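You operate a simulated robot arm through the tools that you are given. There is no shell and no other tool.

Carry out the task below with a simulated two-armed robot. There is one attempt and no reset: what you move stays moved.

JOB
Gauge the trial cell, correct the pressure, then crimp the loaded cell.
Fine: half a bar more for each 0.2 mm over 24 mm, half a bar less for each under; arm up, switch up at the end.
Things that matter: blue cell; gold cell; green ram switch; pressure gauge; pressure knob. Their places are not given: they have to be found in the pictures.

It is judged by the outcome, as a careful person would: the job done as asked, and still so three seconds after it is handed in. It fails if anything else is knocked over, pushed out of place, dropped, spilled or broken.

ROBOT AND FRAMES
Two 7-joint arms with two-finger parallel grippers on one trunk that stands fixed in place. Base frame: the origin is at the foot of the trunk, x ahead of it, y to its left, z up. Lengths are in mm, angles in degrees, forces in N, time in s.
The left shoulder is at [70, 133, 1196], the right one opposite. With the tool pointing down near the work surface each hand reaches from about 100 to 640 mm from the base axis, measured 20 degrees to its own side. Payload 1.57 kg a hand.
The tool frame of a hand sits at the grasp point between the pads (the TCP): z along the fingers, y along the line on which they close. The tips reach 30 mm beyond it. The gripper opens to 80 mm. The fingers are 17 mm wide and 12 mm thick; the gripper's body (40 by 82 mm) begins 80 mm behind the TCP.
Orientation is told as [roll, pitch, yaw] about the base's x, y, z axes, in that order, counted from this pose: with the fingers straight down and closing along the base's y, the tool's x points along the base's -x, its y along +y and its z along -z.

CONTROLS
- The arms move only by the tool arm_command. It takes "left_targets", "right_targets" or both (then of equal length, played together; a hand with none holds still); each is a list of rows, each a list of 3 entries, a list of its own where there are three numbers: the shift along the tool's x, y, z in mm, then the turn, a rotation vector about the tool's x, y, z in degrees, then the opening, from 0 (shut) to 1 (fully open). In form: [[[x, y, z], [rx, ry, rz], claw], ...]. A call has 1 to 20 rows; each row shifts and turns the commanded pose from where the row before left it, along the tool's axes as they then stand. Each row takes 0.2 s and may step no farther than 50 mm and 8.6 degrees from the row before; otherwise, or with a gripper value out of range, the whole call is refused. A pose out of reach is approached as far as the arm can. The call stops where the force on the tool passes 50 N (or 10 N more than at its start, if that is more) or the arm is blocked; 0.2 s more then pass. The fingers move at their own pace (about 153 mm/s each) and stop on an object; they squeeze with about 27 N. The grip force told is the motor's: it shows also when the fingers shut on nothing. Time passes only in rows, and 0.2 s behind the last, so rows that do not move let the fingers close. It gives the time, the measured TCP pose, the force on the tool (base axes), the opening and the grip force at its end, in the units of the frame above (readings bear some noise), with the torque about the TCP (base axes, N m) and any sound that the robot's microphone picked up.
- Cameras (640 x 400 px; columns grow to the right, rows downward): "scene" is now at [119.5, -44, 1412]; the picture's right is [-0.53, -0.85, 0.00], its down [-0.59, 0.37, -0.72] and it looks along [0.61, -0.38, -0.69] (base axes); focal length 321 px, centre (320, 200). "left" rides on the left gripper at [72, 7, -122] in its tool frame; the picture's right is [-0.09, 1.00, 0.00], its down [-0.84, -0.08, -0.54] and it looks along [-0.54, -0.05, 0.84] (tool axes); focal length 238 px, centre (320, 200). "right" rides on the right gripper at [72, -7, -122] in its tool frame; the picture's right is [0.09, 1.00, 0.00], its down [-0.84, 0.08, -0.54] and it looks along [-0.54, 0.05, 0.84] (tool axes); focal length 238 px, centre (320, 200).
- get_image(camera): a new picture of that camera. No time passes.
- move_column(by): slides the trunk up (or, below 0, down) by that many mm; the arms and the scene camera ride with it, the base frame stays. It gives what a move gives, with no picture.
- aim_head(pan, tilt): turns the head with the scene camera to pan (to the left, within 86 degrees either way) and tilt (down, from -29 to 69), counted from straight ahead of the robot. It gives what a move gives.
- point_at(camera, pixels): for up to 12 pixels [column, row] of the newest picture of that camera ("zoom" is the newest enlarged one), the place [x, y, z] in the base frame of the surface seen there, good to about 2 mm. No time passes.
- zoom(camera, box): a new picture of the part [left, top, right, bottom] of that camera's present view, enlarged. No time passes.
- job_done(): hands the job in; it is judged then, once.

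Unless the task says otherwise, let go and move clear before handing in.

The tools are called after "Emit:" as a command line: name --argument value ..., lists and objects as JSON in quotes. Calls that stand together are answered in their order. arm_command: Moves the arms, as the interface text tells. Its arguments: {"type":"object","properties":{"left_targets":{"type":"array","items":{"type":"array"}},"right_targets":{"type":"array","items":{"type":"array"}}},"required":[]} The other tools are called the same way: move_column (by) moves the trunk up or down; aim_head (pan, tilt) turns the head that bears the scene camera; get_image (camera) takes a picture; point_at (camera, pixels) gives the place of the surface under pixels of a picture; zoom (camera, box) takes an enlarged picture of a part of a camera's view; job_done () hands the job in.

At the start:

```text
time: 0.0
left_eef_pos: [390.6, -15.1, 1187.9]
left_ee_rot: [0.0, 0.0, 0.1]
left_contact_force: [0.6, -0.3, -0.7]
left_torque: [0.01, -0.01, 0.0]
left_grip_width: 79.9
left_grasp_force: 0.0
right_eef_pos: [362.9, -383.5, 1141.7]
right_ee_rot: [0.1, 0.0, 0.1]
right_contact_force: [-0.9, -0.3, 0.2]
right_torque: [0.0, -0.01, 0.0]
right_grip_width: 80.1
right_grasp_force: 0.1
trunk travel left (down, up): [-769.0, 171.0]
head pan, tilt (commanded): [-32.1, 43.9]
```

scene: 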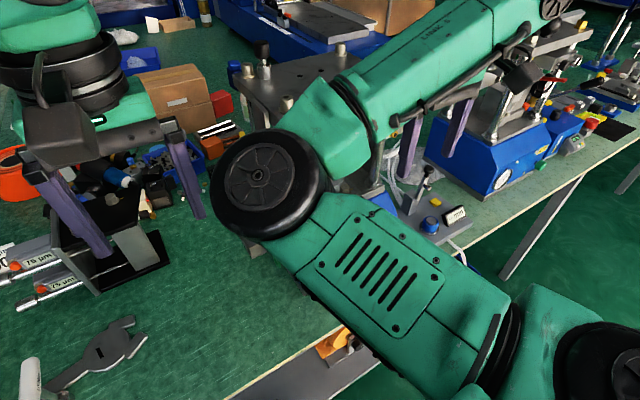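
right: 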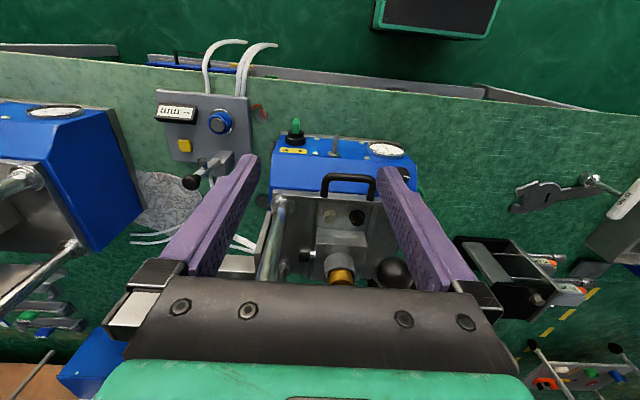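
left: 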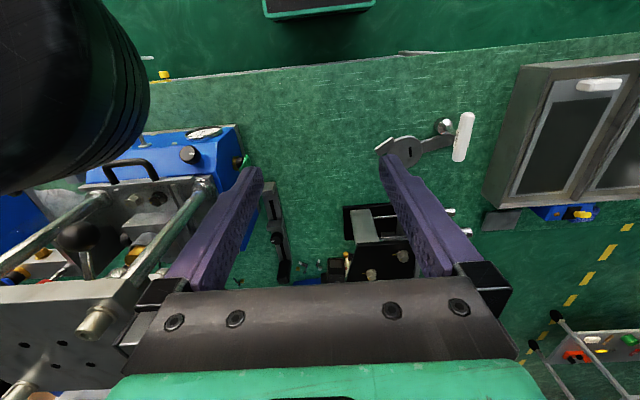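

The first pictures show a blue press unit with a gauge and green switch (right camera, about 295,125 and 387,150), but the right arm blocks much of the scene view. I'll look around with the head before moving anything.

Emit:
aim_head --pan 0 --tilt 50

Emit:
zoom --camera "right" --box '[140, 80, 460, 300]'

Emit:
zoom --camera "left" --box '[0, 100, 320, 300]'

```text
time: 1.0
left_eef_pos: [390.0, -15.5, 1187.0]
left_ee_rot: [0.0, 0.0, 0.0]
left_contact_force: [0.4, 0.5, -0.1]
left_torque: [0.02, 0.0, 0.01]
left_grip_width: 80.1
left_grasp_force: 0.1
right_eef_pos: [361.8, -384.3, 1140.2]
right_ee_rot: [0.0, 0.0, 0.0]
right_contact_force: [-0.1, -0.1, 0.1]
right_torque: [0.0, -0.04, -0.02]
right_grip_width: 79.8
right_grasp_force: 0.0
trunk travel left (down, up): [-769.0, 171.0]
head pan, tilt (commanded): [0.0, 50.0]
```

```text
1.82 times, centred on (300, 190) of right
```

zoom: 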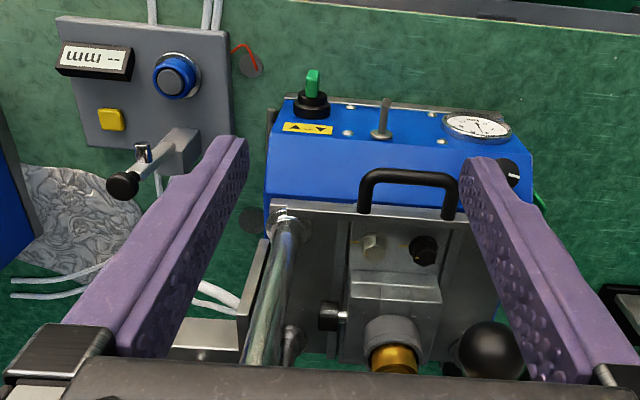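

```text
2.00 times, centred on (160, 200) of left
```

zoom: 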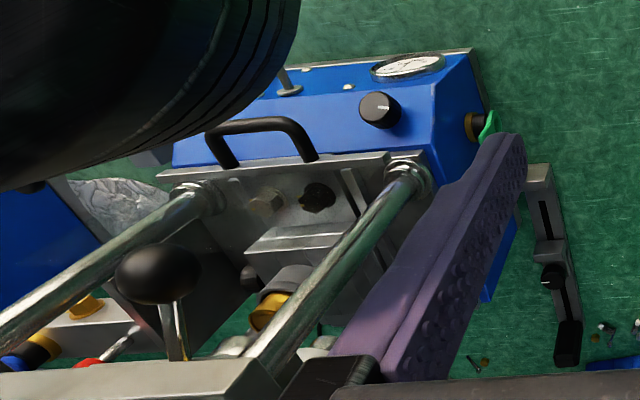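

The close views show a gauge panel with a "-- mm" display, a yellow button and a plunger lever, and next to it a press with the green switch, pressure gauge and knob. Next I'll look at the scene camera from its new aim.

Emit:
get_image --camera "scene"

```text
taken
```

scene: 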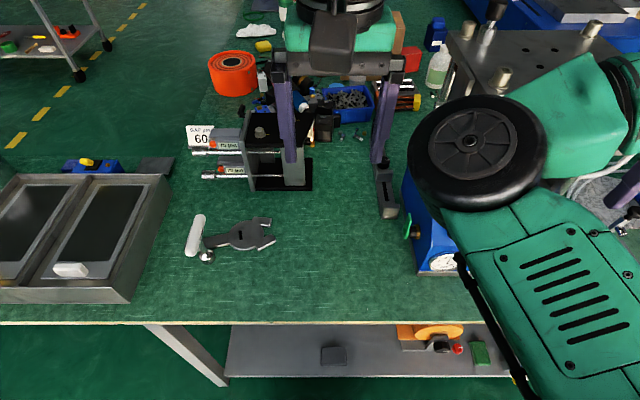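

The right forearm hides the press, so I'll get depths of the visible things first: the table, the press side, and the stand at left.

Emit:
point_at --camera "scene" --pixels '[[150, 210], [330, 280], [445, 263], [412, 230], [270, 130], [230, 140], [500, 75], [388, 205], [100, 200], [240, 235]]'

Emit:
get_image --camera "right"

Emit:
get_image --camera "left"

```text
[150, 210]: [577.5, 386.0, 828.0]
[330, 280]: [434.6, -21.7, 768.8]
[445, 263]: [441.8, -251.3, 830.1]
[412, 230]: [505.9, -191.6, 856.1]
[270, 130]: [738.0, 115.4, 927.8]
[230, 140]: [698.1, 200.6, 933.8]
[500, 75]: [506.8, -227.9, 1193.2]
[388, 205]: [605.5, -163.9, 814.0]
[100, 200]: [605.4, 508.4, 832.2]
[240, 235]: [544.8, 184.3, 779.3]
```

```text
taken
```

right: 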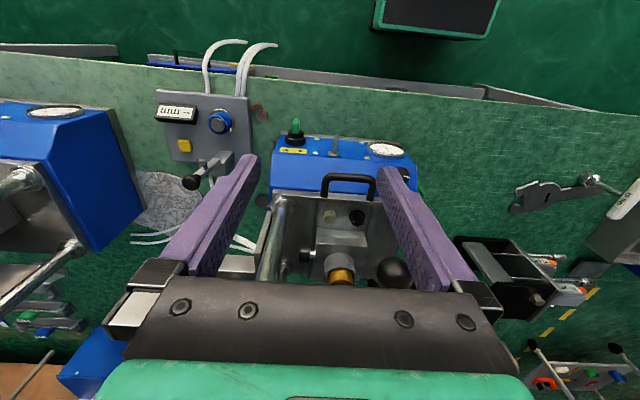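

```text
taken
```

left: 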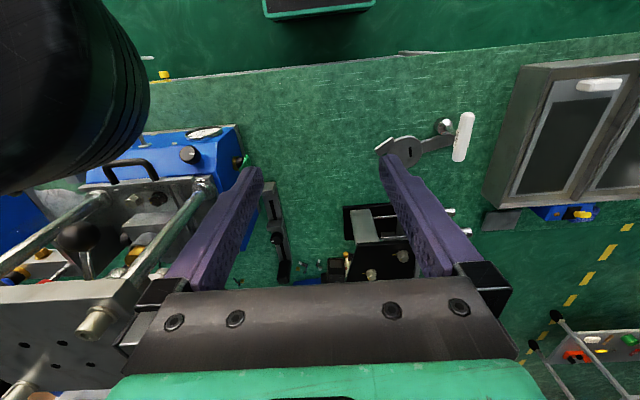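

The table is at z ≈ 769 and the press front starts near x 440, y −190. I'll locate press parts from the right camera: green switch (296,125), gauge (387,150), panel display (177,112), plunger (200,178).

Emit:
point_at --camera "right" --pixels '[[296, 122], [387, 150], [177, 112], [184, 146], [220, 121], [190, 183], [208, 163], [335, 140], [405, 160], [340, 278], [393, 268], [350, 182]]'

Emit:
point_at --camera "left" --pixels '[[80, 237], [189, 154], [245, 160], [95, 322], [135, 167], [204, 185], [98, 180], [133, 253], [20, 280], [275, 230], [380, 220], [350, 220]]'

```text
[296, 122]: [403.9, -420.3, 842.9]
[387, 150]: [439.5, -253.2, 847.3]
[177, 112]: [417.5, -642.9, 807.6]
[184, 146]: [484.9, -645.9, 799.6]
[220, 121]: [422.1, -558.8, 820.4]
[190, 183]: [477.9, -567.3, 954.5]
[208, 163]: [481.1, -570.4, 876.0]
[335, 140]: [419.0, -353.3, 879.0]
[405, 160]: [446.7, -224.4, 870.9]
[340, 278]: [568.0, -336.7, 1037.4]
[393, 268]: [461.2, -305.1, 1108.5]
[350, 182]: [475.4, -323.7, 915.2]
```

```text
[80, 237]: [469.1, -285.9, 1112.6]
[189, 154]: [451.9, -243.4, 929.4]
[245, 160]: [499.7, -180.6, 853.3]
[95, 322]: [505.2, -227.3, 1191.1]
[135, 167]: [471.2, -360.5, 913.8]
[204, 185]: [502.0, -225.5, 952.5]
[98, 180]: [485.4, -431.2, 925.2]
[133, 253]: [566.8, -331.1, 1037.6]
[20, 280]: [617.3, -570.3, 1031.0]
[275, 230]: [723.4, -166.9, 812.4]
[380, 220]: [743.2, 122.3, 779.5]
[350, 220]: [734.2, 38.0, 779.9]
```

The press is tall (posts to z ≈ 1193, ball lever at about (465,−295,1110)). I'll pull the right hand back and to the right, and the left hand to the left, both at present height, to clear the view.

Emit:
arm_command --right_targets '[[[40, 0, 0], [0, 0, 0], 1], [[40, -20, 0], [0, 0, 0], 1], [[40, -30, 0], [0, 0, 0], 1], [[30, -40, 0], [0, 0, 0], 1], [[0, -40, 0], [0, 0, 0], 1], [[0, -40, 0], [0, 0, 0], 1]]' --left_targets '[[[30, 30, 0], [0, 0, 0], 1], [[30, 40, 0], [0, 0, 0], 1], [[20, 40, 0], [0, 0, 0], 1], [[0, 40, 0], [0, 0, 0], 1], [[0, 40, 0], [0, 0, 0], 1], [[0, 40, 0], [0, 0, 0], 1]]'

Emit:
aim_head --pan -30 --tilt 45

Emit:
get_image --camera "scene"

Emit:
get_image --camera "right"

Emit:
get_image --camera "left"

```text
time: 2.4
left_eef_pos: [306.3, 217.2, 1189.5]
left_ee_rot: [0.1, -0.1, -0.1]
left_contact_force: [0.3, -0.2, 0.2]
left_torque: [0.0, -0.02, 0.0]
left_grip_width: 79.9
left_grasp_force: 0.0
right_eef_pos: [210.4, -555.9, 1143.0]
right_ee_rot: [0.2, -0.1, 0.0]
right_contact_force: [-0.5, -0.5, 0.3]
right_torque: [0.02, 0.0, -0.01]
right_grip_width: 79.9
right_grasp_force: 0.1
trunk travel left (down, up): [-769.0, 171.0]
head pan, tilt (commanded): [0.0, 50.0]
```

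```text
time: 3.3
left_eef_pos: [309.7, 216.8, 1188.8]
left_ee_rot: [0.0, 0.0, 0.0]
left_contact_force: [0.2, -0.2, 0.2]
left_torque: [0.02, 0.01, 0.07]
left_grip_width: 80.0
left_grasp_force: 0.2
right_eef_pos: [213.0, -553.3, 1142.8]
right_ee_rot: [0.0, 0.0, -0.1]
right_contact_force: [-0.5, -0.4, 0.3]
right_torque: [0.04, 0.02, 0.01]
right_grip_width: 79.9
right_grasp_force: 0.0
trunk travel left (down, up): [-769.0, 171.0]
head pan, tilt (commanded): [-30.0, 45.0]
```

```text
taken
```

scene: 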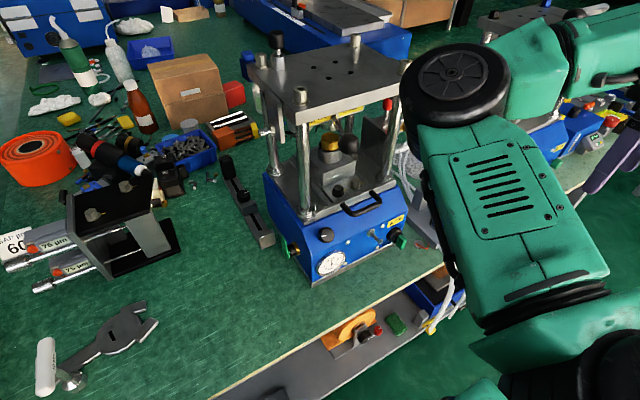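

```text
taken
```

right: 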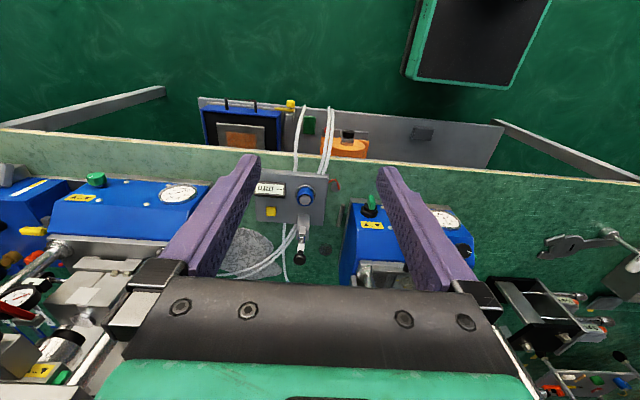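

```text
taken
```

left: 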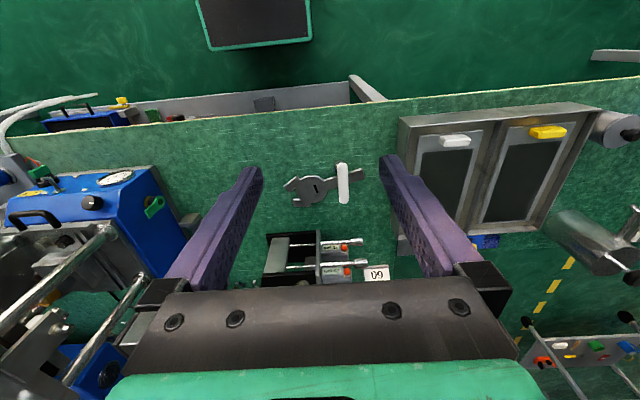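

The centre press now shows clearly, with the gold cell in it (scene about 330,145), gauge (332,262), and green switch (397,240). I'll zoom in on it and on the measuring panel.

Emit:
zoom --camera "scene" --box '[220, 30, 440, 290]'

Emit:
zoom --camera "right" --box '[220, 150, 380, 290]'

Emit:
zoom --camera "right" --box '[0, 150, 200, 290]'

Emit:
zoom --camera "scene" --box '[0, 100, 270, 290]'

```text
1.54 times, centred on (330, 160) of scene
```

zoom: 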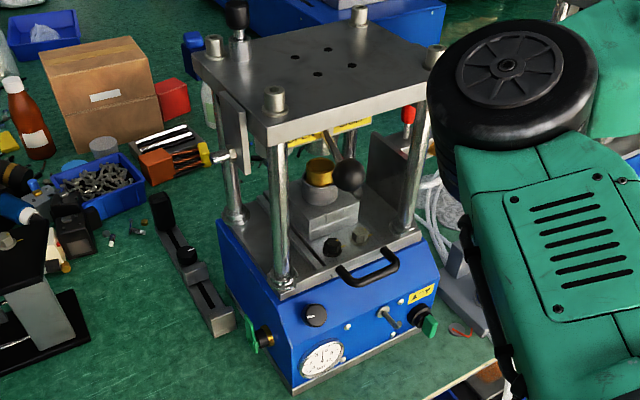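

```text
2.86 times, centred on (300, 220) of right
```

zoom: 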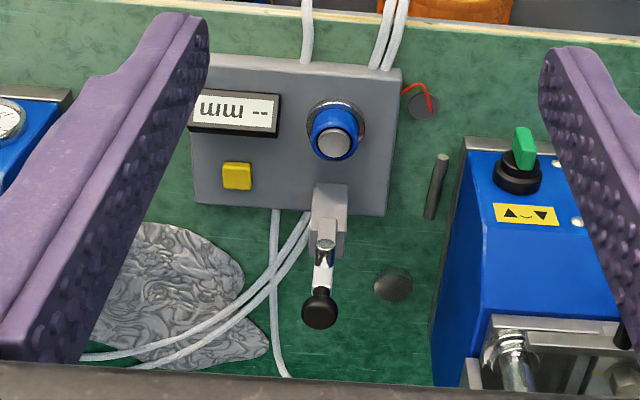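

```text
2.86 times, centred on (100, 220) of right
```

zoom: 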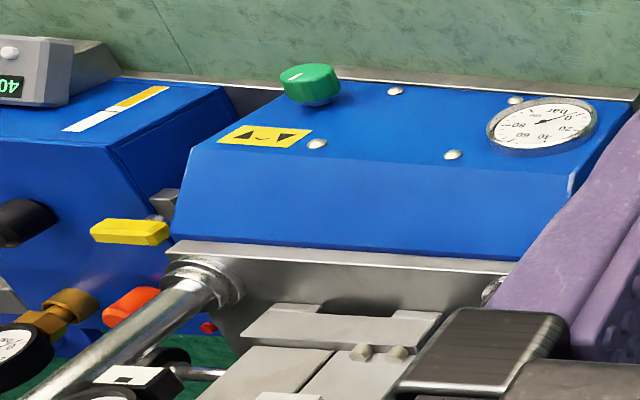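

```text
2.11 times, centred on (135, 195) of scene
```

zoom: 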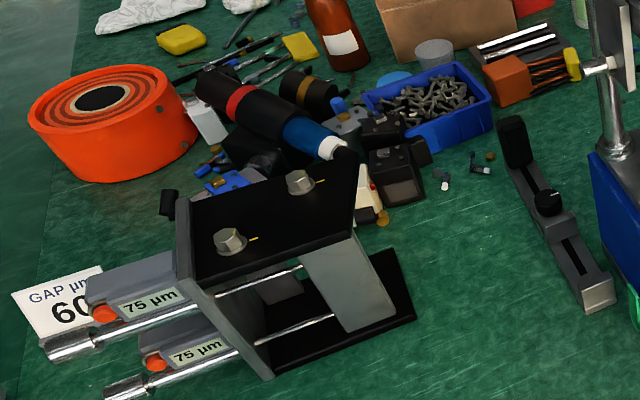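

The blue cell sits in its nest on a measuring plate, beside a "-- mm" display, with its lever standing up (black knob about (478,−567,954)). I'll bring the right hand closer to see the plate and lever in detail.

Emit:
arm_command --right_targets '[[[-25, -10, 30], [0, 0, 0], 1], [[-25, -10, 30], [0, 0, 0], 1], [[-25, -10, 30], [0, 0, 0], 1], [[-20, -10, 30], [0, 0, 0], 1], [[0, 0, 20], [0, 0, 0], 1], [[0, 0, 0], [0, 0, 0], 1]]'

Emit:
get_image --camera "right"

Emit:
get_image --camera "scene"

```text
time: 4.7
left_eef_pos: [310.6, 216.8, 1188.9]
left_ee_rot: [0.0, 0.0, 0.1]
left_contact_force: [-0.2, 0.2, 0.3]
left_torque: [-0.04, 0.0, 0.02]
left_grip_width: 80.1
left_grasp_force: 0.1
right_eef_pos: [307.8, -594.6, 1000.1]
right_ee_rot: [0.0, 0.0, -0.1]
right_contact_force: [-0.4, -0.2, -0.3]
right_torque: [-0.01, 0.01, -0.01]
right_grip_width: 80.0
right_grasp_force: 0.0
trunk travel left (down, up): [-769.0, 171.0]
head pan, tilt (commanded): [-30.0, 45.0]
```

```text
taken
```

right: 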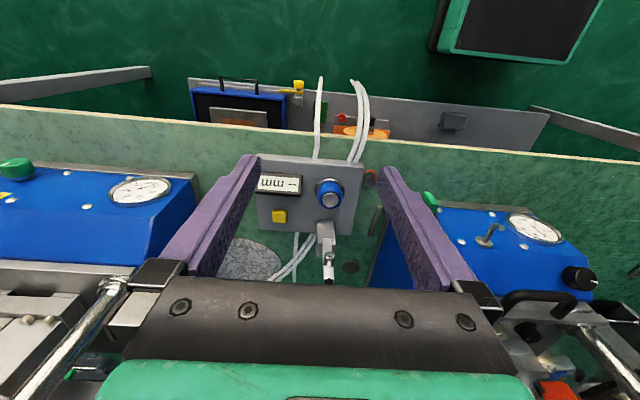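

```text
taken
```

scene: 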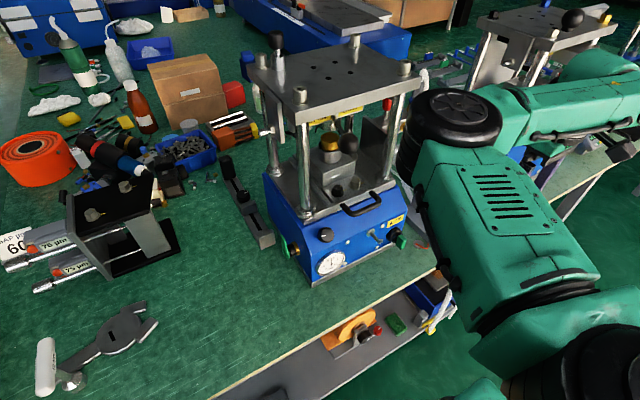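

The plate is now visible at (300,195) in the right camera, with the display, yellow button, blue cell (330,195) and lever (328,262). I'll zoom in there and on the press front.

Emit:
zoom --camera "right" --box '[230, 140, 390, 290]'

Emit:
zoom --camera "right" --box '[400, 170, 640, 360]'

Emit:
point_at --camera "right" --pixels '[[330, 201], [328, 275], [328, 262], [325, 238], [280, 217], [280, 184], [265, 165], [355, 165], [300, 200], [345, 222], [532, 228], [578, 278]]'

```text
2.67 times, centred on (310, 215) of right
```

zoom: 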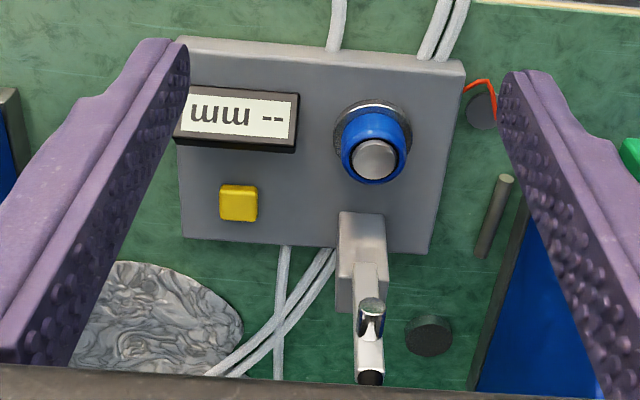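

```text
2.11 times, centred on (520, 265) of right
```

zoom: 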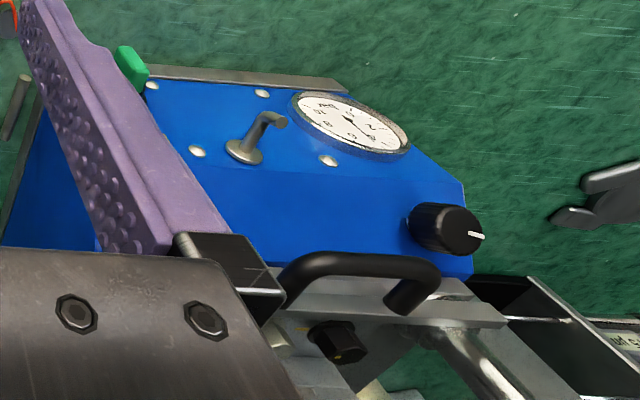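

```text
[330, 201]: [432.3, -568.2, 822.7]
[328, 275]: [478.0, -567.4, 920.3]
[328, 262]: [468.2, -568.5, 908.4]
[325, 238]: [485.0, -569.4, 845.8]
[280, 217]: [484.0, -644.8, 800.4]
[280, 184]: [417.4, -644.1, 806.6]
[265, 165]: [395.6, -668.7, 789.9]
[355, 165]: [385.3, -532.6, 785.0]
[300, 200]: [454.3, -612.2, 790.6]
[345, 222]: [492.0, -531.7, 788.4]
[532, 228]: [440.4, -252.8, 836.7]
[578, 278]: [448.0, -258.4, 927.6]
```

The plate is at z ≈ 788 with the blue cell at (432,−568, top ≈ 823), and the lever stands over its hinge with a silver plunger near z 908. Before acting I'll read the press gauge from both cameras.

Emit:
zoom --camera "scene" --box '[310, 240, 358, 280]'

Emit:
zoom --camera "right" --box '[495, 205, 575, 255]'

Emit:
zoom --camera "scene" --box '[290, 190, 420, 280]'

Emit:
zoom --camera "scene" --box '[290, 110, 390, 210]'

```text
10.00 times, centred on (334, 260) of scene
```

zoom: 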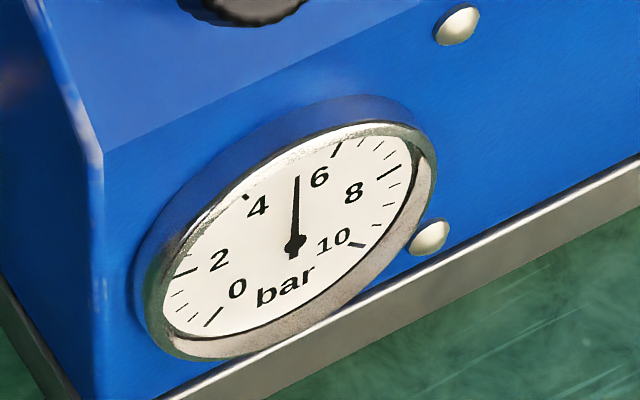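

```text
8.00 times, centred on (535, 230) of right
```

zoom: 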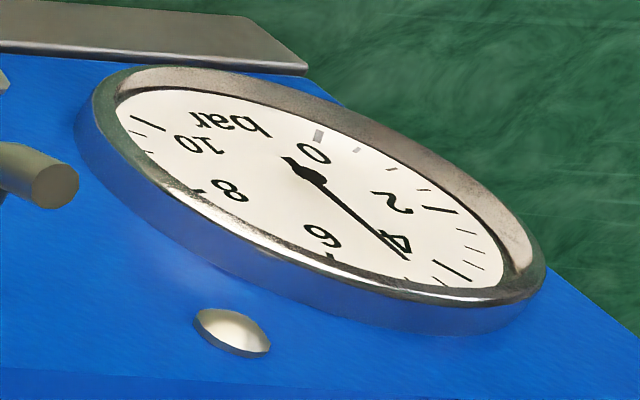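

```text
4.44 times, centred on (355, 235) of scene
```

zoom: 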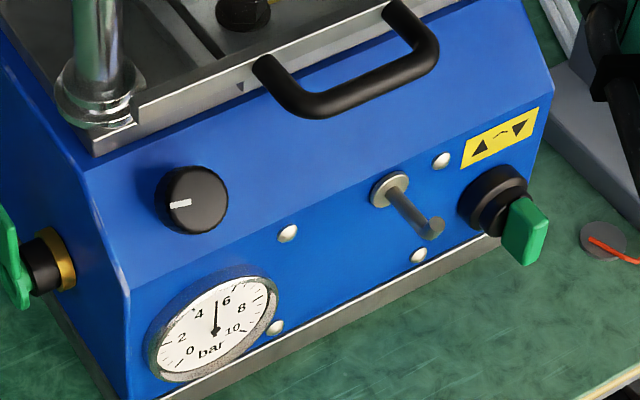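

```text
4.00 times, centred on (340, 160) of scene
```

zoom: 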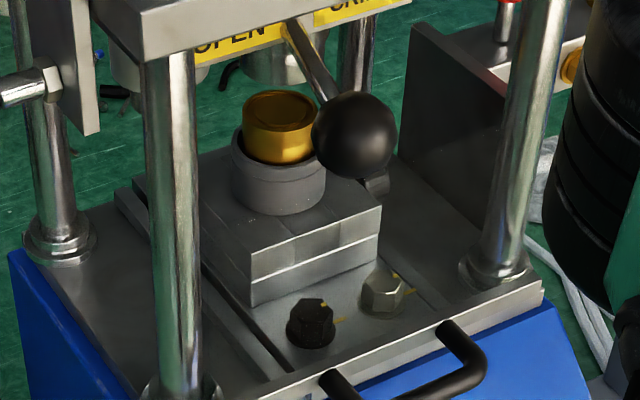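

The gauge needle sits at about 5 bar with the face tilted, and there are yellow labels "OPEN" / "CRI…" behind the ball lever on the press. I'll look at those and the knob more closely.

Emit:
zoom --camera "scene" --box '[240, 30, 420, 150]'

Emit:
zoom --camera "scene" --box '[310, 95, 400, 155]'

Emit:
point_at --camera "scene" --pixels '[[349, 145], [330, 115], [326, 138], [326, 236], [374, 238], [399, 241], [332, 262], [290, 252], [350, 115], [312, 122], [388, 105], [345, 55]]'

Emit:
get_image --camera "left"

```text
3.33 times, centred on (330, 90) of scene
```

zoom: 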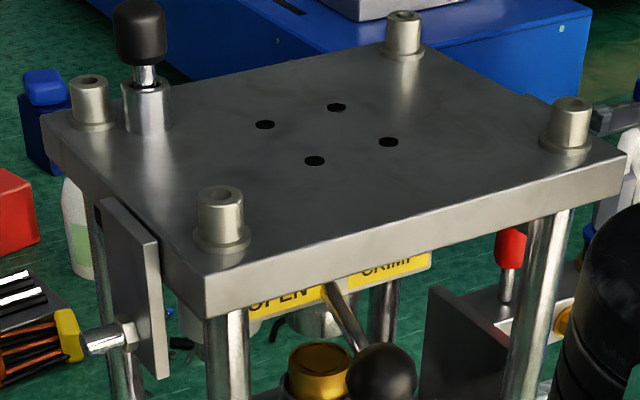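

```text
6.67 times, centred on (355, 125) of scene
```

zoom: 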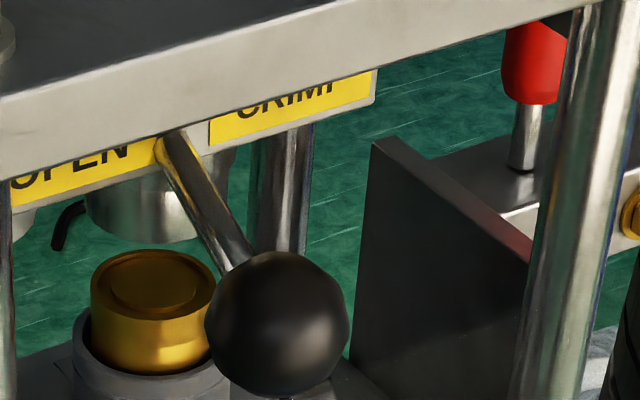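

```text
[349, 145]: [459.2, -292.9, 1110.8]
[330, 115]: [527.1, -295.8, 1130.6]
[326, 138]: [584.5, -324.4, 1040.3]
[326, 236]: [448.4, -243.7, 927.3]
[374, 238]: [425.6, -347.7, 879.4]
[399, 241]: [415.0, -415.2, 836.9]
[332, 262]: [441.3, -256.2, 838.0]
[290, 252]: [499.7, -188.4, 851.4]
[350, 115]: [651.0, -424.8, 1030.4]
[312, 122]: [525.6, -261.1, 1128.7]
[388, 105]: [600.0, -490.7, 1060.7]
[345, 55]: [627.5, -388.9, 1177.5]
```

```text
taken
```

left: 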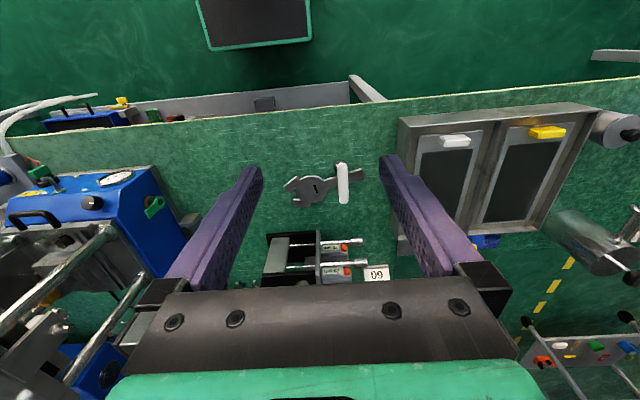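

The ball lever sits between labels "OPEN" (y ≈ −261) and "CRIMP" (y ≈ −330). I want a level view of it, so I'll first check where the right arm's upper links are before moving the left hand there.

Emit:
point_at --camera "scene" --pixels '[[455, 112], [410, 130], [500, 200], [450, 250], [540, 290], [590, 100], [520, 120], [430, 200]]'

Emit:
aim_head --pan -50 --tilt 35

Emit:
get_image --camera "scene"

```text
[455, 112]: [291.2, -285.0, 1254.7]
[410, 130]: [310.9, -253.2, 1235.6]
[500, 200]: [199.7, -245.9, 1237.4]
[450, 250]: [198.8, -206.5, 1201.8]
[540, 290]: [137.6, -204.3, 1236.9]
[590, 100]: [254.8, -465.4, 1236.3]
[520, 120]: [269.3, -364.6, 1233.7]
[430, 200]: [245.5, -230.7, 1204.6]
```

```text
time: 5.5
left_eef_pos: [310.3, 216.4, 1188.5]
left_ee_rot: [0.0, 0.0, 0.0]
left_contact_force: [0.3, -0.6, 0.8]
left_torque: [0.01, 0.02, 0.02]
left_grip_width: 80.2
left_grasp_force: 0.1
right_eef_pos: [307.7, -594.3, 1000.4]
right_ee_rot: [-0.1, 0.0, 0.0]
right_contact_force: [0.5, -0.8, 0.6]
right_torque: [-0.01, 0.0, 0.02]
right_grip_width: 80.0
right_grasp_force: 0.1
trunk travel left (down, up): [-769.0, 171.0]
head pan, tilt (commanded): [-50.0, 35.0]
```

```text
taken
```

scene: 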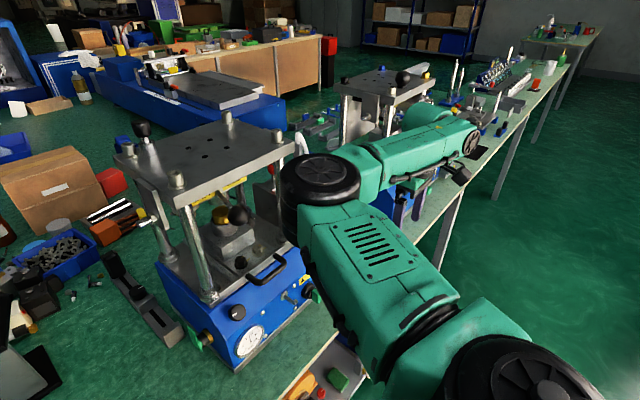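

The right elbow is near (290,−285,1250), so there is room for the left hand at y ≈ −60, below z 1100. I'll bring the left hand there and tip it forward to look level at the press.

Emit:
arm_command --left_targets '[[[0, -45, 20], [0, 0, 0], 1], [[0, -45, 20], [0, 0, 0], 1], [[0, -45, 20], [0, 0, 0], 1], [[0, -45, 25], [0, 0, 0], 1], [[0, -45, 25], [0, 0, 0], 1], [[0, -45, 20], [0, 0, 0], 1], [[0, 0, 0], [0, -8.5, 0], 1], [[0, 0, 0], [0, -8.5, 0], 1], [[0, 0, 0], [0, -8.5, 0], 1], [[0, 0, 0], [0, -8.5, 0], 1], [[0, 0, 0], [0, -8.5, 0], 1], [[0, 0, 0], [0, 0, 0], 1]]'

Emit:
get_image --camera "left"

Emit:
get_image --camera "scene"

```text
refused: row 4 steps farther than a row can; nothing moved
```

```text
taken
```

left: 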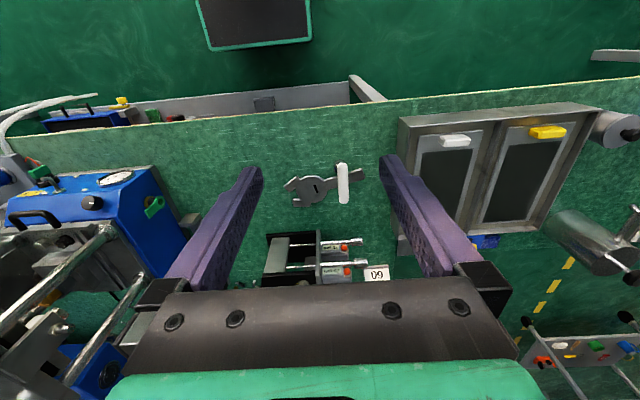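

```text
taken
```

scene: 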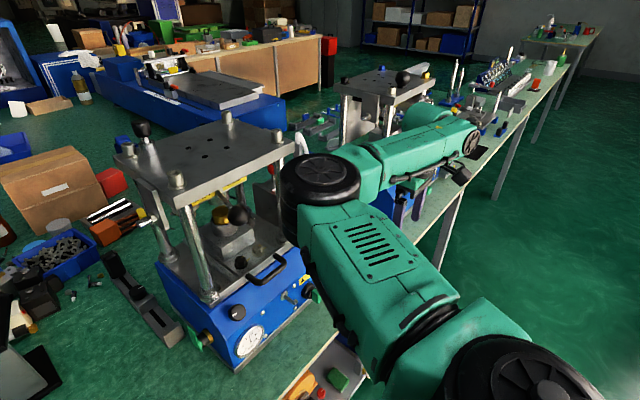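

The command was refused because a step was slightly over 50 mm, and nothing moved. I'll repeat it with shorter steps.

Emit:
arm_command --left_targets '[[[0, -40, 16], [0, 0, 0], 1], [[0, -40, 16], [0, 0, 0], 1], [[0, -40, 16], [0, 0, 0], 1], [[0, -40, 16], [0, 0, 0], 1], [[0, -40, 16], [0, 0, 0], 1], [[0, -40, 16], [0, 0, 0], 1], [[0, -30, 16], [0, 0, 0], 1], [[0, 0, 0], [0, -8.5, 0], 1], [[0, 0, 0], [0, -8.5, 0], 1], [[0, 0, 0], [0, -8.5, 0], 1], [[0, 0, 0], [0, -8.5, 0], 1], [[0, 0, 0], [0, -8.5, 0], 1], [[0, 0, 0], [0, 0, 0], 1]]'

Emit:
get_image --camera "left"

Emit:
get_image --camera "scene"

```text
time: 8.3
left_eef_pos: [325.2, -53.6, 1081.1]
left_ee_rot: [-1.7, -42.5, 4.7]
left_contact_force: [0.9, -0.8, -0.2]
left_torque: [0.0, -0.01, 0.01]
left_grip_width: 79.8
left_grasp_force: 0.0
right_eef_pos: [308.7, -595.1, 1000.4]
right_ee_rot: [0.0, 0.0, 0.0]
right_contact_force: [-0.8, -0.9, -0.2]
right_torque: [0.01, -0.02, -0.02]
right_grip_width: 79.6
right_grasp_force: 0.1
trunk travel left (down, up): [-769.0, 171.0]
head pan, tilt (commanded): [-50.0, 35.0]
```

```text
taken
```

left: 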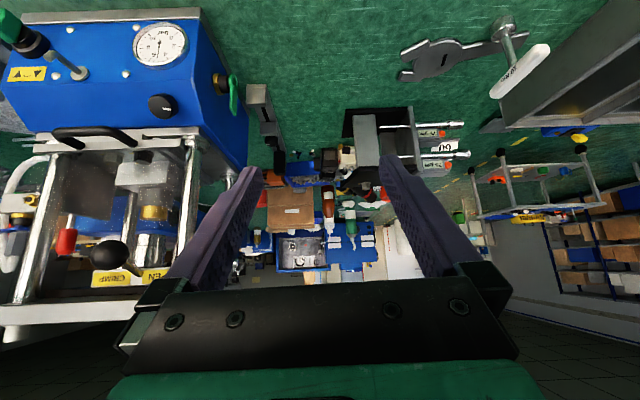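

```text
taken
```

scene: 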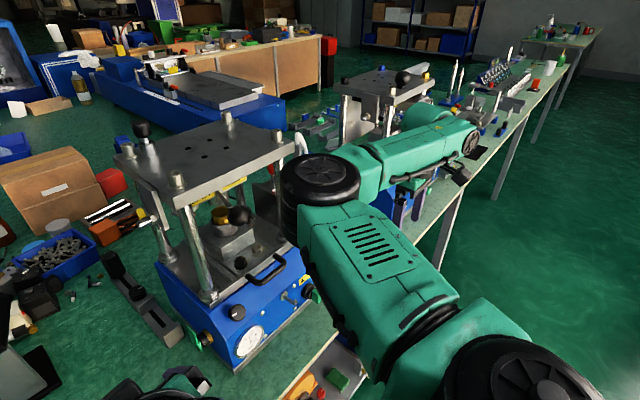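

The left camera (upside-down) now shows the gauge (160,45), knob (163,106), and the ball lever (108,255) against the CRIMP/OPEN labels. I'll zoom in.

Emit:
zoom --camera "left" --box '[0, 180, 240, 320]'

Emit:
zoom --camera "left" --box '[0, 0, 250, 160]'

Emit:
zoom --camera "left" --box '[120, 10, 210, 80]'

Emit:
point_at --camera "left" --pixels '[[108, 255], [110, 280], [155, 272], [130, 270], [160, 105], [160, 45], [153, 210], [150, 245], [12, 20], [35, 40], [80, 73], [235, 90]]'

```text
2.67 times, centred on (120, 250) of left
```

zoom: 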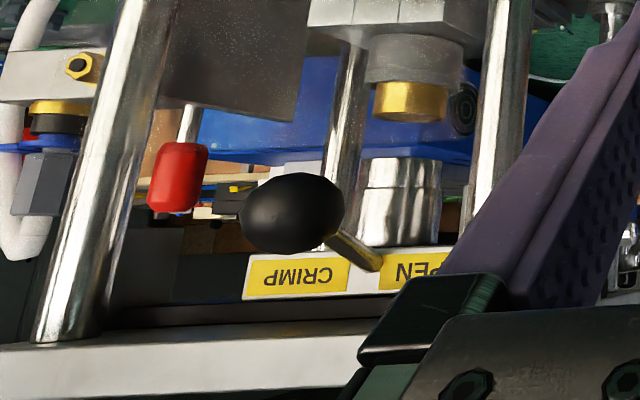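

```text
2.50 times, centred on (125, 80) of left
```

zoom: 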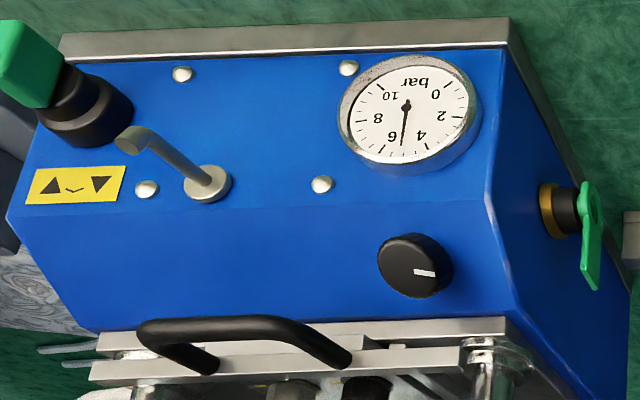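

```text
5.71 times, centred on (165, 45) of left
```

zoom: 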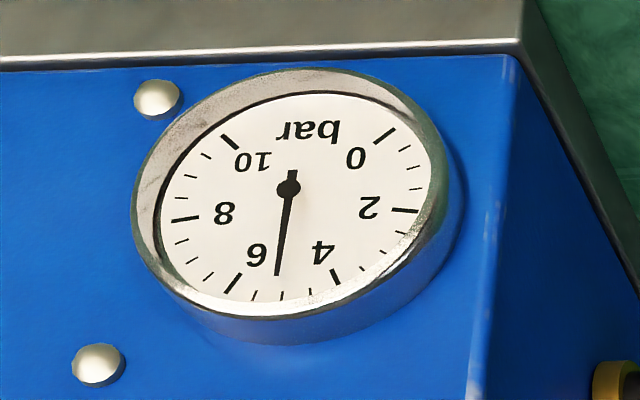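

```text
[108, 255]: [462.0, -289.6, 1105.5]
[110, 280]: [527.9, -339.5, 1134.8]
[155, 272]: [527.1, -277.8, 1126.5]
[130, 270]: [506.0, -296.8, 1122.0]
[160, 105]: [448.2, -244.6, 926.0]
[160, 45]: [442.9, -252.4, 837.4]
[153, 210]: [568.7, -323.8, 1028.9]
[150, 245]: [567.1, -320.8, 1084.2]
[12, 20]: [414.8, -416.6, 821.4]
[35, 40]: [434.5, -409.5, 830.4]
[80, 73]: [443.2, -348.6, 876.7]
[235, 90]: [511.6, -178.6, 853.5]
```

The gauge reads slightly above 5 bar, and the ball lever sticks straight out between CRIMP and OPEN. I'll shift the left hand right, yaw it toward the press and tip it up to see the lever and dies head-on.

Emit:
arm_command --left_targets '[[[0, -40, 0], [0, 0, 0], 1], [[0, -30, 0], [0, 0, 0], 1], [[0, 0, 0], [4.5, 0, 4.9], 1], [[0, 0, 0], [4.5, 0, 4.9], 1], [[0, 0, 0], [4.5, 0, 4.9], 1], [[0, 0, 0], [0, -8.5, 0], 1], [[0, 0, 0], [0, -8.5, 0], 1], [[0, 0, 0], [0, 0, 0], 1]]'

Emit:
get_image --camera "left"

Emit:
get_image --camera "scene"

```text
time: 10.3
left_eef_pos: [356.7, -116.2, 1079.8]
left_ee_rot: [-0.3, -61.3, -11.5]
left_contact_force: [-0.6, 1.0, -0.3]
left_torque: [0.01, 0.01, -0.02]
left_grip_width: 80.0
left_grasp_force: 0.0
right_eef_pos: [308.5, -595.4, 1000.4]
right_ee_rot: [0.0, -0.1, 0.0]
right_contact_force: [-0.4, 0.6, -0.3]
right_torque: [0.01, 0.01, 0.0]
right_grip_width: 80.1
right_grasp_force: 0.0
trunk travel left (down, up): [-769.0, 171.0]
head pan, tilt (commanded): [-50.0, 35.0]
stopped in row 8 (left hand): the arm was blocked; the commanded pose is now the measured one
```

```text
taken
```

left: 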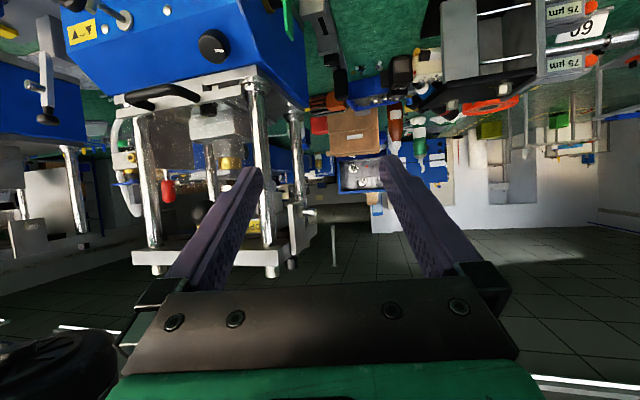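

```text
taken
```

scene: 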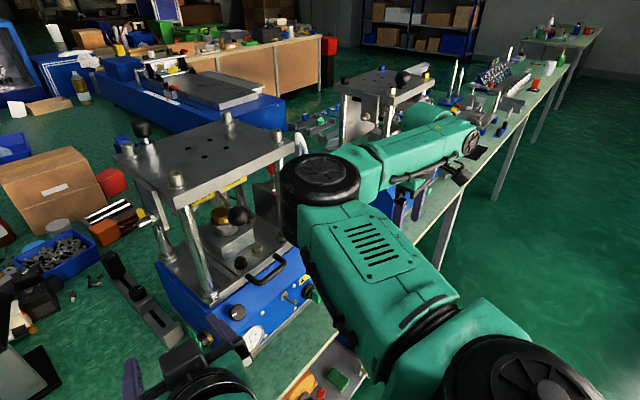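

The left arm stopped at a joint limit (forces stay near zero). The press is now in view around (200,180), so I'll zoom in there.

Emit:
zoom --camera "left" --box '[110, 90, 310, 280]'

Emit:
zoom --camera "scene" --box '[150, 160, 310, 280]'

```text
2.11 times, centred on (210, 185) of left
```

zoom: 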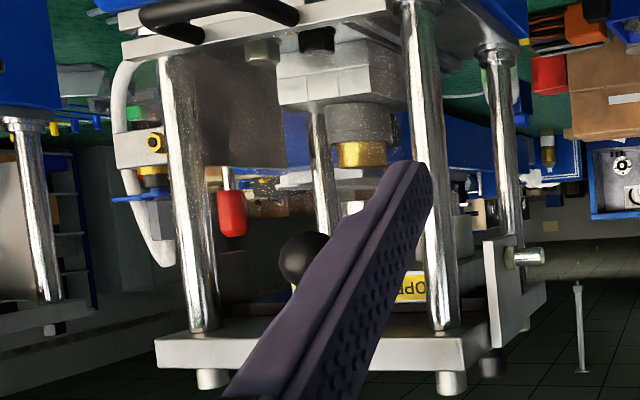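

```text
3.33 times, centred on (230, 220) of scene
```

zoom: 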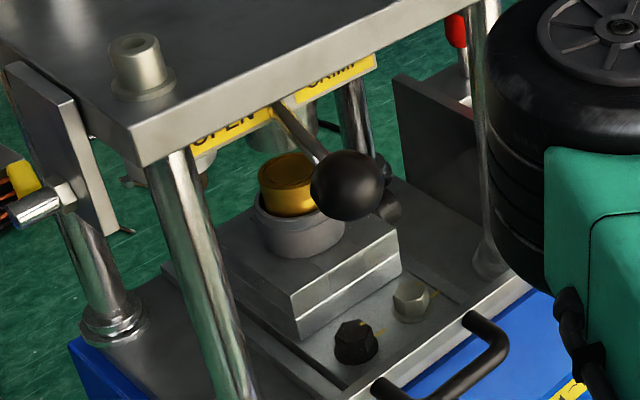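

CRIMP's label and its die line up with the gold cell (y ≈ −325), so the head already seems set for crimping. The last left picture also shows the measuring stand at (45,100), so I'll zoom in on its hinge and lever.

Emit:
zoom --camera "left" --box '[0, 0, 120, 140]'

Emit:
point_at --camera "left" --pixels '[[47, 115], [44, 85], [30, 88], [48, 70], [45, 100], [50, 50], [212, 45], [104, 30], [9, 30]]'

```text
2.86 times, centred on (60, 70) of left
```

zoom: 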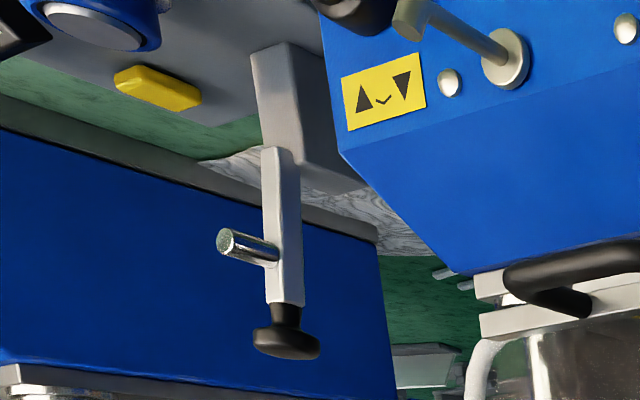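

```text
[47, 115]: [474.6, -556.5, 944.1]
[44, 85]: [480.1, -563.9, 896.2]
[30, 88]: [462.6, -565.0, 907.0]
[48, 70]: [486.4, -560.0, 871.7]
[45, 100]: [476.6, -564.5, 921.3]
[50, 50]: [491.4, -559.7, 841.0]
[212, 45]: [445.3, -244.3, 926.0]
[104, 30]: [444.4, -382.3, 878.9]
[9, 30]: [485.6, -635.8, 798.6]
```

The side view shows the stand clearly: hinge near (487,−562,865), a silver plunger at z ≈ 907, and a mushroom knob at about (476,−564,945). I'll tip the right hand forward 30° and bring it near a pre-grasp above the knob, at the same time backing the left hand away from its limit.

Emit:
arm_command --right_targets '[[[0, 0, -20], [0, 0, 0], 1], [[0, 0, -20], [0, -7.5, 0], 1], [[0, 0, 0], [0, -7.5, 0], 1], [[0, 0, 0], [0, -7.5, 0], 1], [[0, 0, 0], [0, -7.5, 0], 1], [[0, 15, 0], [0, 0, 0], 1], [[0, 10, 0], [0, 0, 0], 1]]'

Emit:
get_image --camera "right"

Emit:
get_image --camera "left"

```text
time: 11.9
left_eef_pos: [357.0, -118.5, 1080.6]
left_ee_rot: [-0.4, -61.2, -11.4]
left_contact_force: [0.0, 0.6, -0.3]
left_torque: [-0.01, -0.04, -0.03]
left_grip_width: 80.0
left_grasp_force: 0.0
right_eef_pos: [308.6, -568.1, 1040.7]
right_ee_rot: [0.0, -30.0, -0.1]
right_contact_force: [0.7, 0.7, 0.0]
right_torque: [-0.01, 0.01, 0.03]
right_grip_width: 79.9
right_grasp_force: 0.1
trunk travel left (down, up): [-769.0, 171.0]
head pan, tilt (commanded): [-50.0, 35.0]
```

```text
taken
```

right: 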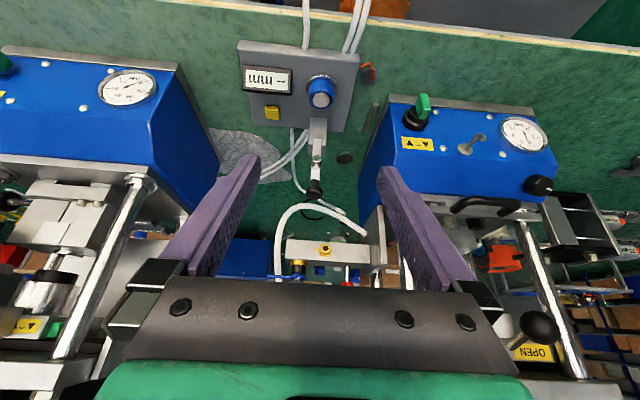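

```text
taken
```

left: 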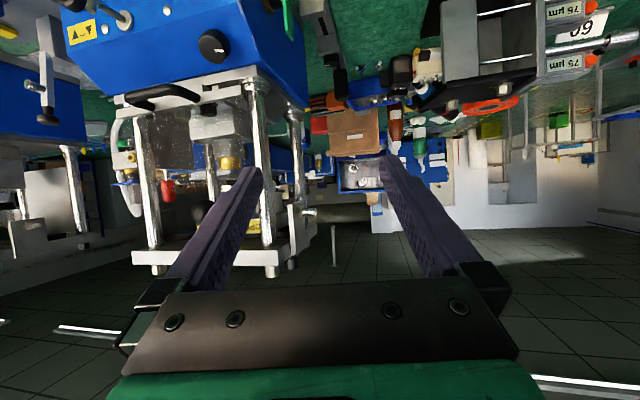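

The right camera now sees the lever knob at (315,190), right between the fingers. I'll zoom and measure the knob and lever points.

Emit:
zoom --camera "right" --box '[230, 30, 400, 220]'

Emit:
point_at --camera "right" --pixels '[[315, 185], [315, 193], [308, 190], [322, 190], [316, 170], [316, 158], [316, 148], [318, 128], [321, 99], [321, 85], [290, 185], [345, 158]]'

```text
2.11 times, centred on (315, 125) of right
```

zoom: 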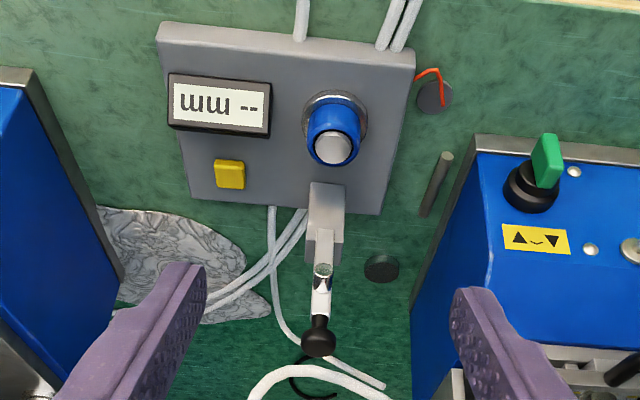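

```text
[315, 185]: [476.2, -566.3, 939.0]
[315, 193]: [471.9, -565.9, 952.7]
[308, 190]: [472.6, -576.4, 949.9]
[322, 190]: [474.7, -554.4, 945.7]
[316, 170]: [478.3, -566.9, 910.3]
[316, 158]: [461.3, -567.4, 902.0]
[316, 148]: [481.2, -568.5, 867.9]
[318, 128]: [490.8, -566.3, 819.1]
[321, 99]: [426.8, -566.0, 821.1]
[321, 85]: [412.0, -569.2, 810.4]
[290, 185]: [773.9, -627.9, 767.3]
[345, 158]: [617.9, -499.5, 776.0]
```

The knob centre is about (477,−566,945), 24 mm wide, with the hinge near (487,−566,848), so when lowered the plunger should land on the cell at (430,−566,821). I'll move to the pre-grasp point 70 mm short of the knob along the finger direction.

Emit:
arm_command --right_targets '[[[-33, 1, 33], [0, 0, 0], 1], [[-33, 1, 33], [0, 0, 0], 1], [[-32, 0, 31], [0, 0, 0], 1], [[0, 0, 0], [0, 0, 0], 1]]'

Emit:
get_image --camera "right"

Emit:
get_image --camera "left"

```text
time: 12.9
left_eef_pos: [355.5, -116.9, 1081.2]
left_ee_rot: [-0.2, -61.2, -11.5]
left_contact_force: [-0.6, 0.7, -0.9]
left_torque: [0.01, 0.0, -0.04]
left_grip_width: 80.1
left_grasp_force: 0.0
right_eef_pos: [439.7, -566.6, 1004.9]
right_ee_rot: [0.0, -30.0, 0.0]
right_contact_force: [0.4, 0.1, -0.2]
right_torque: [-0.03, 0.03, -0.02]
right_grip_width: 79.9
right_grasp_force: 0.0
trunk travel left (down, up): [-769.0, 171.0]
head pan, tilt (commanded): [-50.0, 35.0]
```

```text
taken
```

right: 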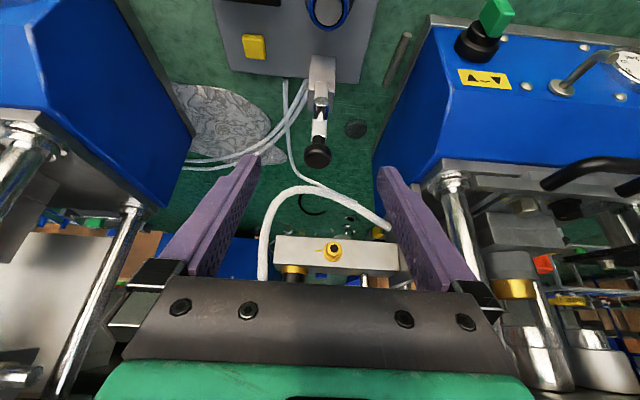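

```text
taken
```

left: 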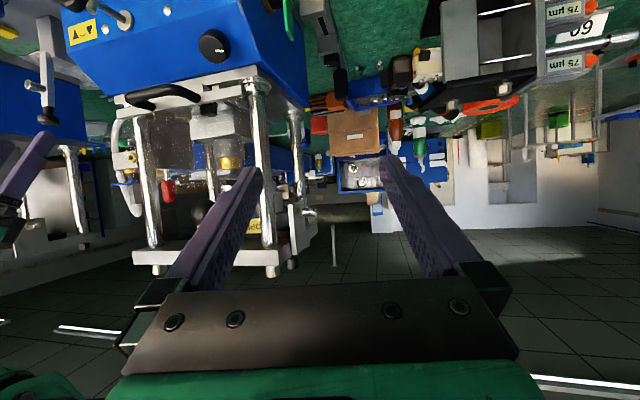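

The knob sits at (317,152) in the right picture, centred between the open fingers. I'll check its depth once more and then slide down around it.

Emit:
point_at --camera "right" --pixels '[[317, 155], [317, 143], [305, 150], [329, 150], [318, 120], [320, 80]]'

Emit:
arm_command --right_targets '[[[0, 0, 25], [0, 0, 0], 1], [[0, 0, 25], [0, 0, 0], 1], [[0, 0, 18], [0, 0, 0], 1], [[0, 0, 0], [0, 0, 0], 1]]'

Emit:
get_image --camera "right"

Emit:
zoom --camera "left" --box '[0, 0, 120, 240]'

```text
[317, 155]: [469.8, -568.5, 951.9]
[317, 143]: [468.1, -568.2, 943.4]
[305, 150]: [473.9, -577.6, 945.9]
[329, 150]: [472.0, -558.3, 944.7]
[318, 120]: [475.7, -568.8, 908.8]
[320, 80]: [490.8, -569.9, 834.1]
```

```text
time: 13.9
left_eef_pos: [356.6, -116.9, 1080.8]
left_ee_rot: [-0.2, -61.1, -11.6]
left_contact_force: [0.4, 0.3, -0.7]
left_torque: [0.01, -0.02, 0.0]
left_grip_width: 79.9
left_grasp_force: 0.1
right_eef_pos: [474.9, -567.7, 944.1]
right_ee_rot: [-0.1, -30.0, 0.0]
right_contact_force: [0.7, -0.7, -0.1]
right_torque: [-0.01, 0.02, 0.0]
right_grip_width: 80.2
right_grasp_force: 0.0
trunk travel left (down, up): [-769.0, 171.0]
head pan, tilt (commanded): [-50.0, 35.0]
```

```text
taken
```

right: 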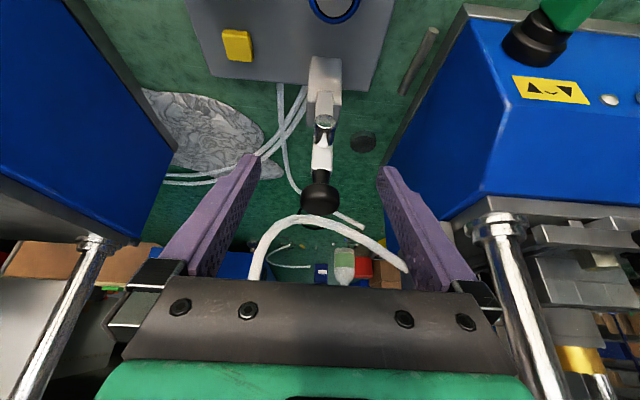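

```text
1.67 times, centred on (60, 120) of left
```

zoom: 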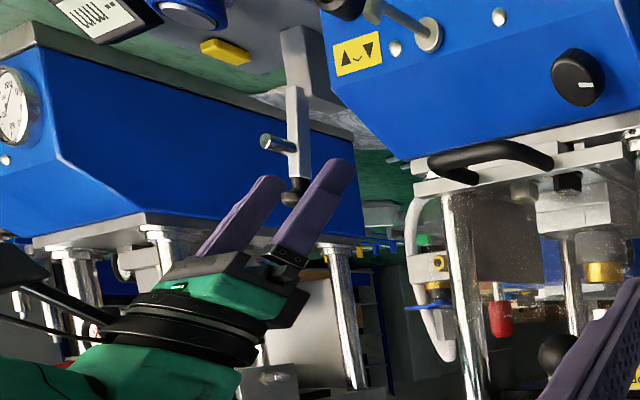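

The knob is right at the grasp point (320,193). I'll close the fingers on it.

Emit:
arm_command --right_targets '[[[0, 0, 0], [0, 0, 0], 0.4], [[0, 0, 0], [0, 0, 0], 0.2], [[0, 0, 0], [0, 0, 0], 0.2], [[0, 0, 0], [0, 0, 0], 0.2]]'

Emit:
get_image --camera "right"

```text
time: 14.9
left_eef_pos: [356.1, -118.1, 1080.4]
left_ee_rot: [-0.2, -61.1, -11.4]
left_contact_force: [0.1, 0.2, 0.5]
left_torque: [0.0, -0.03, -0.02]
left_grip_width: 79.8
left_grasp_force: 0.0
right_eef_pos: [473.6, -566.9, 944.1]
right_ee_rot: [0.0, -29.9, 0.0]
right_contact_force: [-1.4, 3.8, -0.5]
right_torque: [0.0, -0.03, 0.0]
right_grip_width: 23.1
right_grasp_force: 27.4
trunk travel left (down, up): [-769.0, 171.0]
head pan, tilt (commanded): [-50.0, 35.0]
```

```text
taken
```

right: 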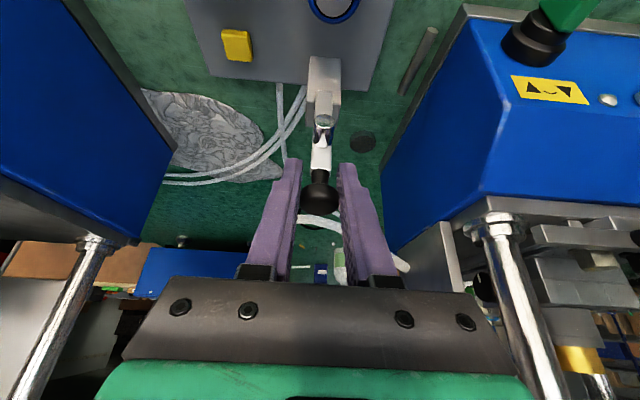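

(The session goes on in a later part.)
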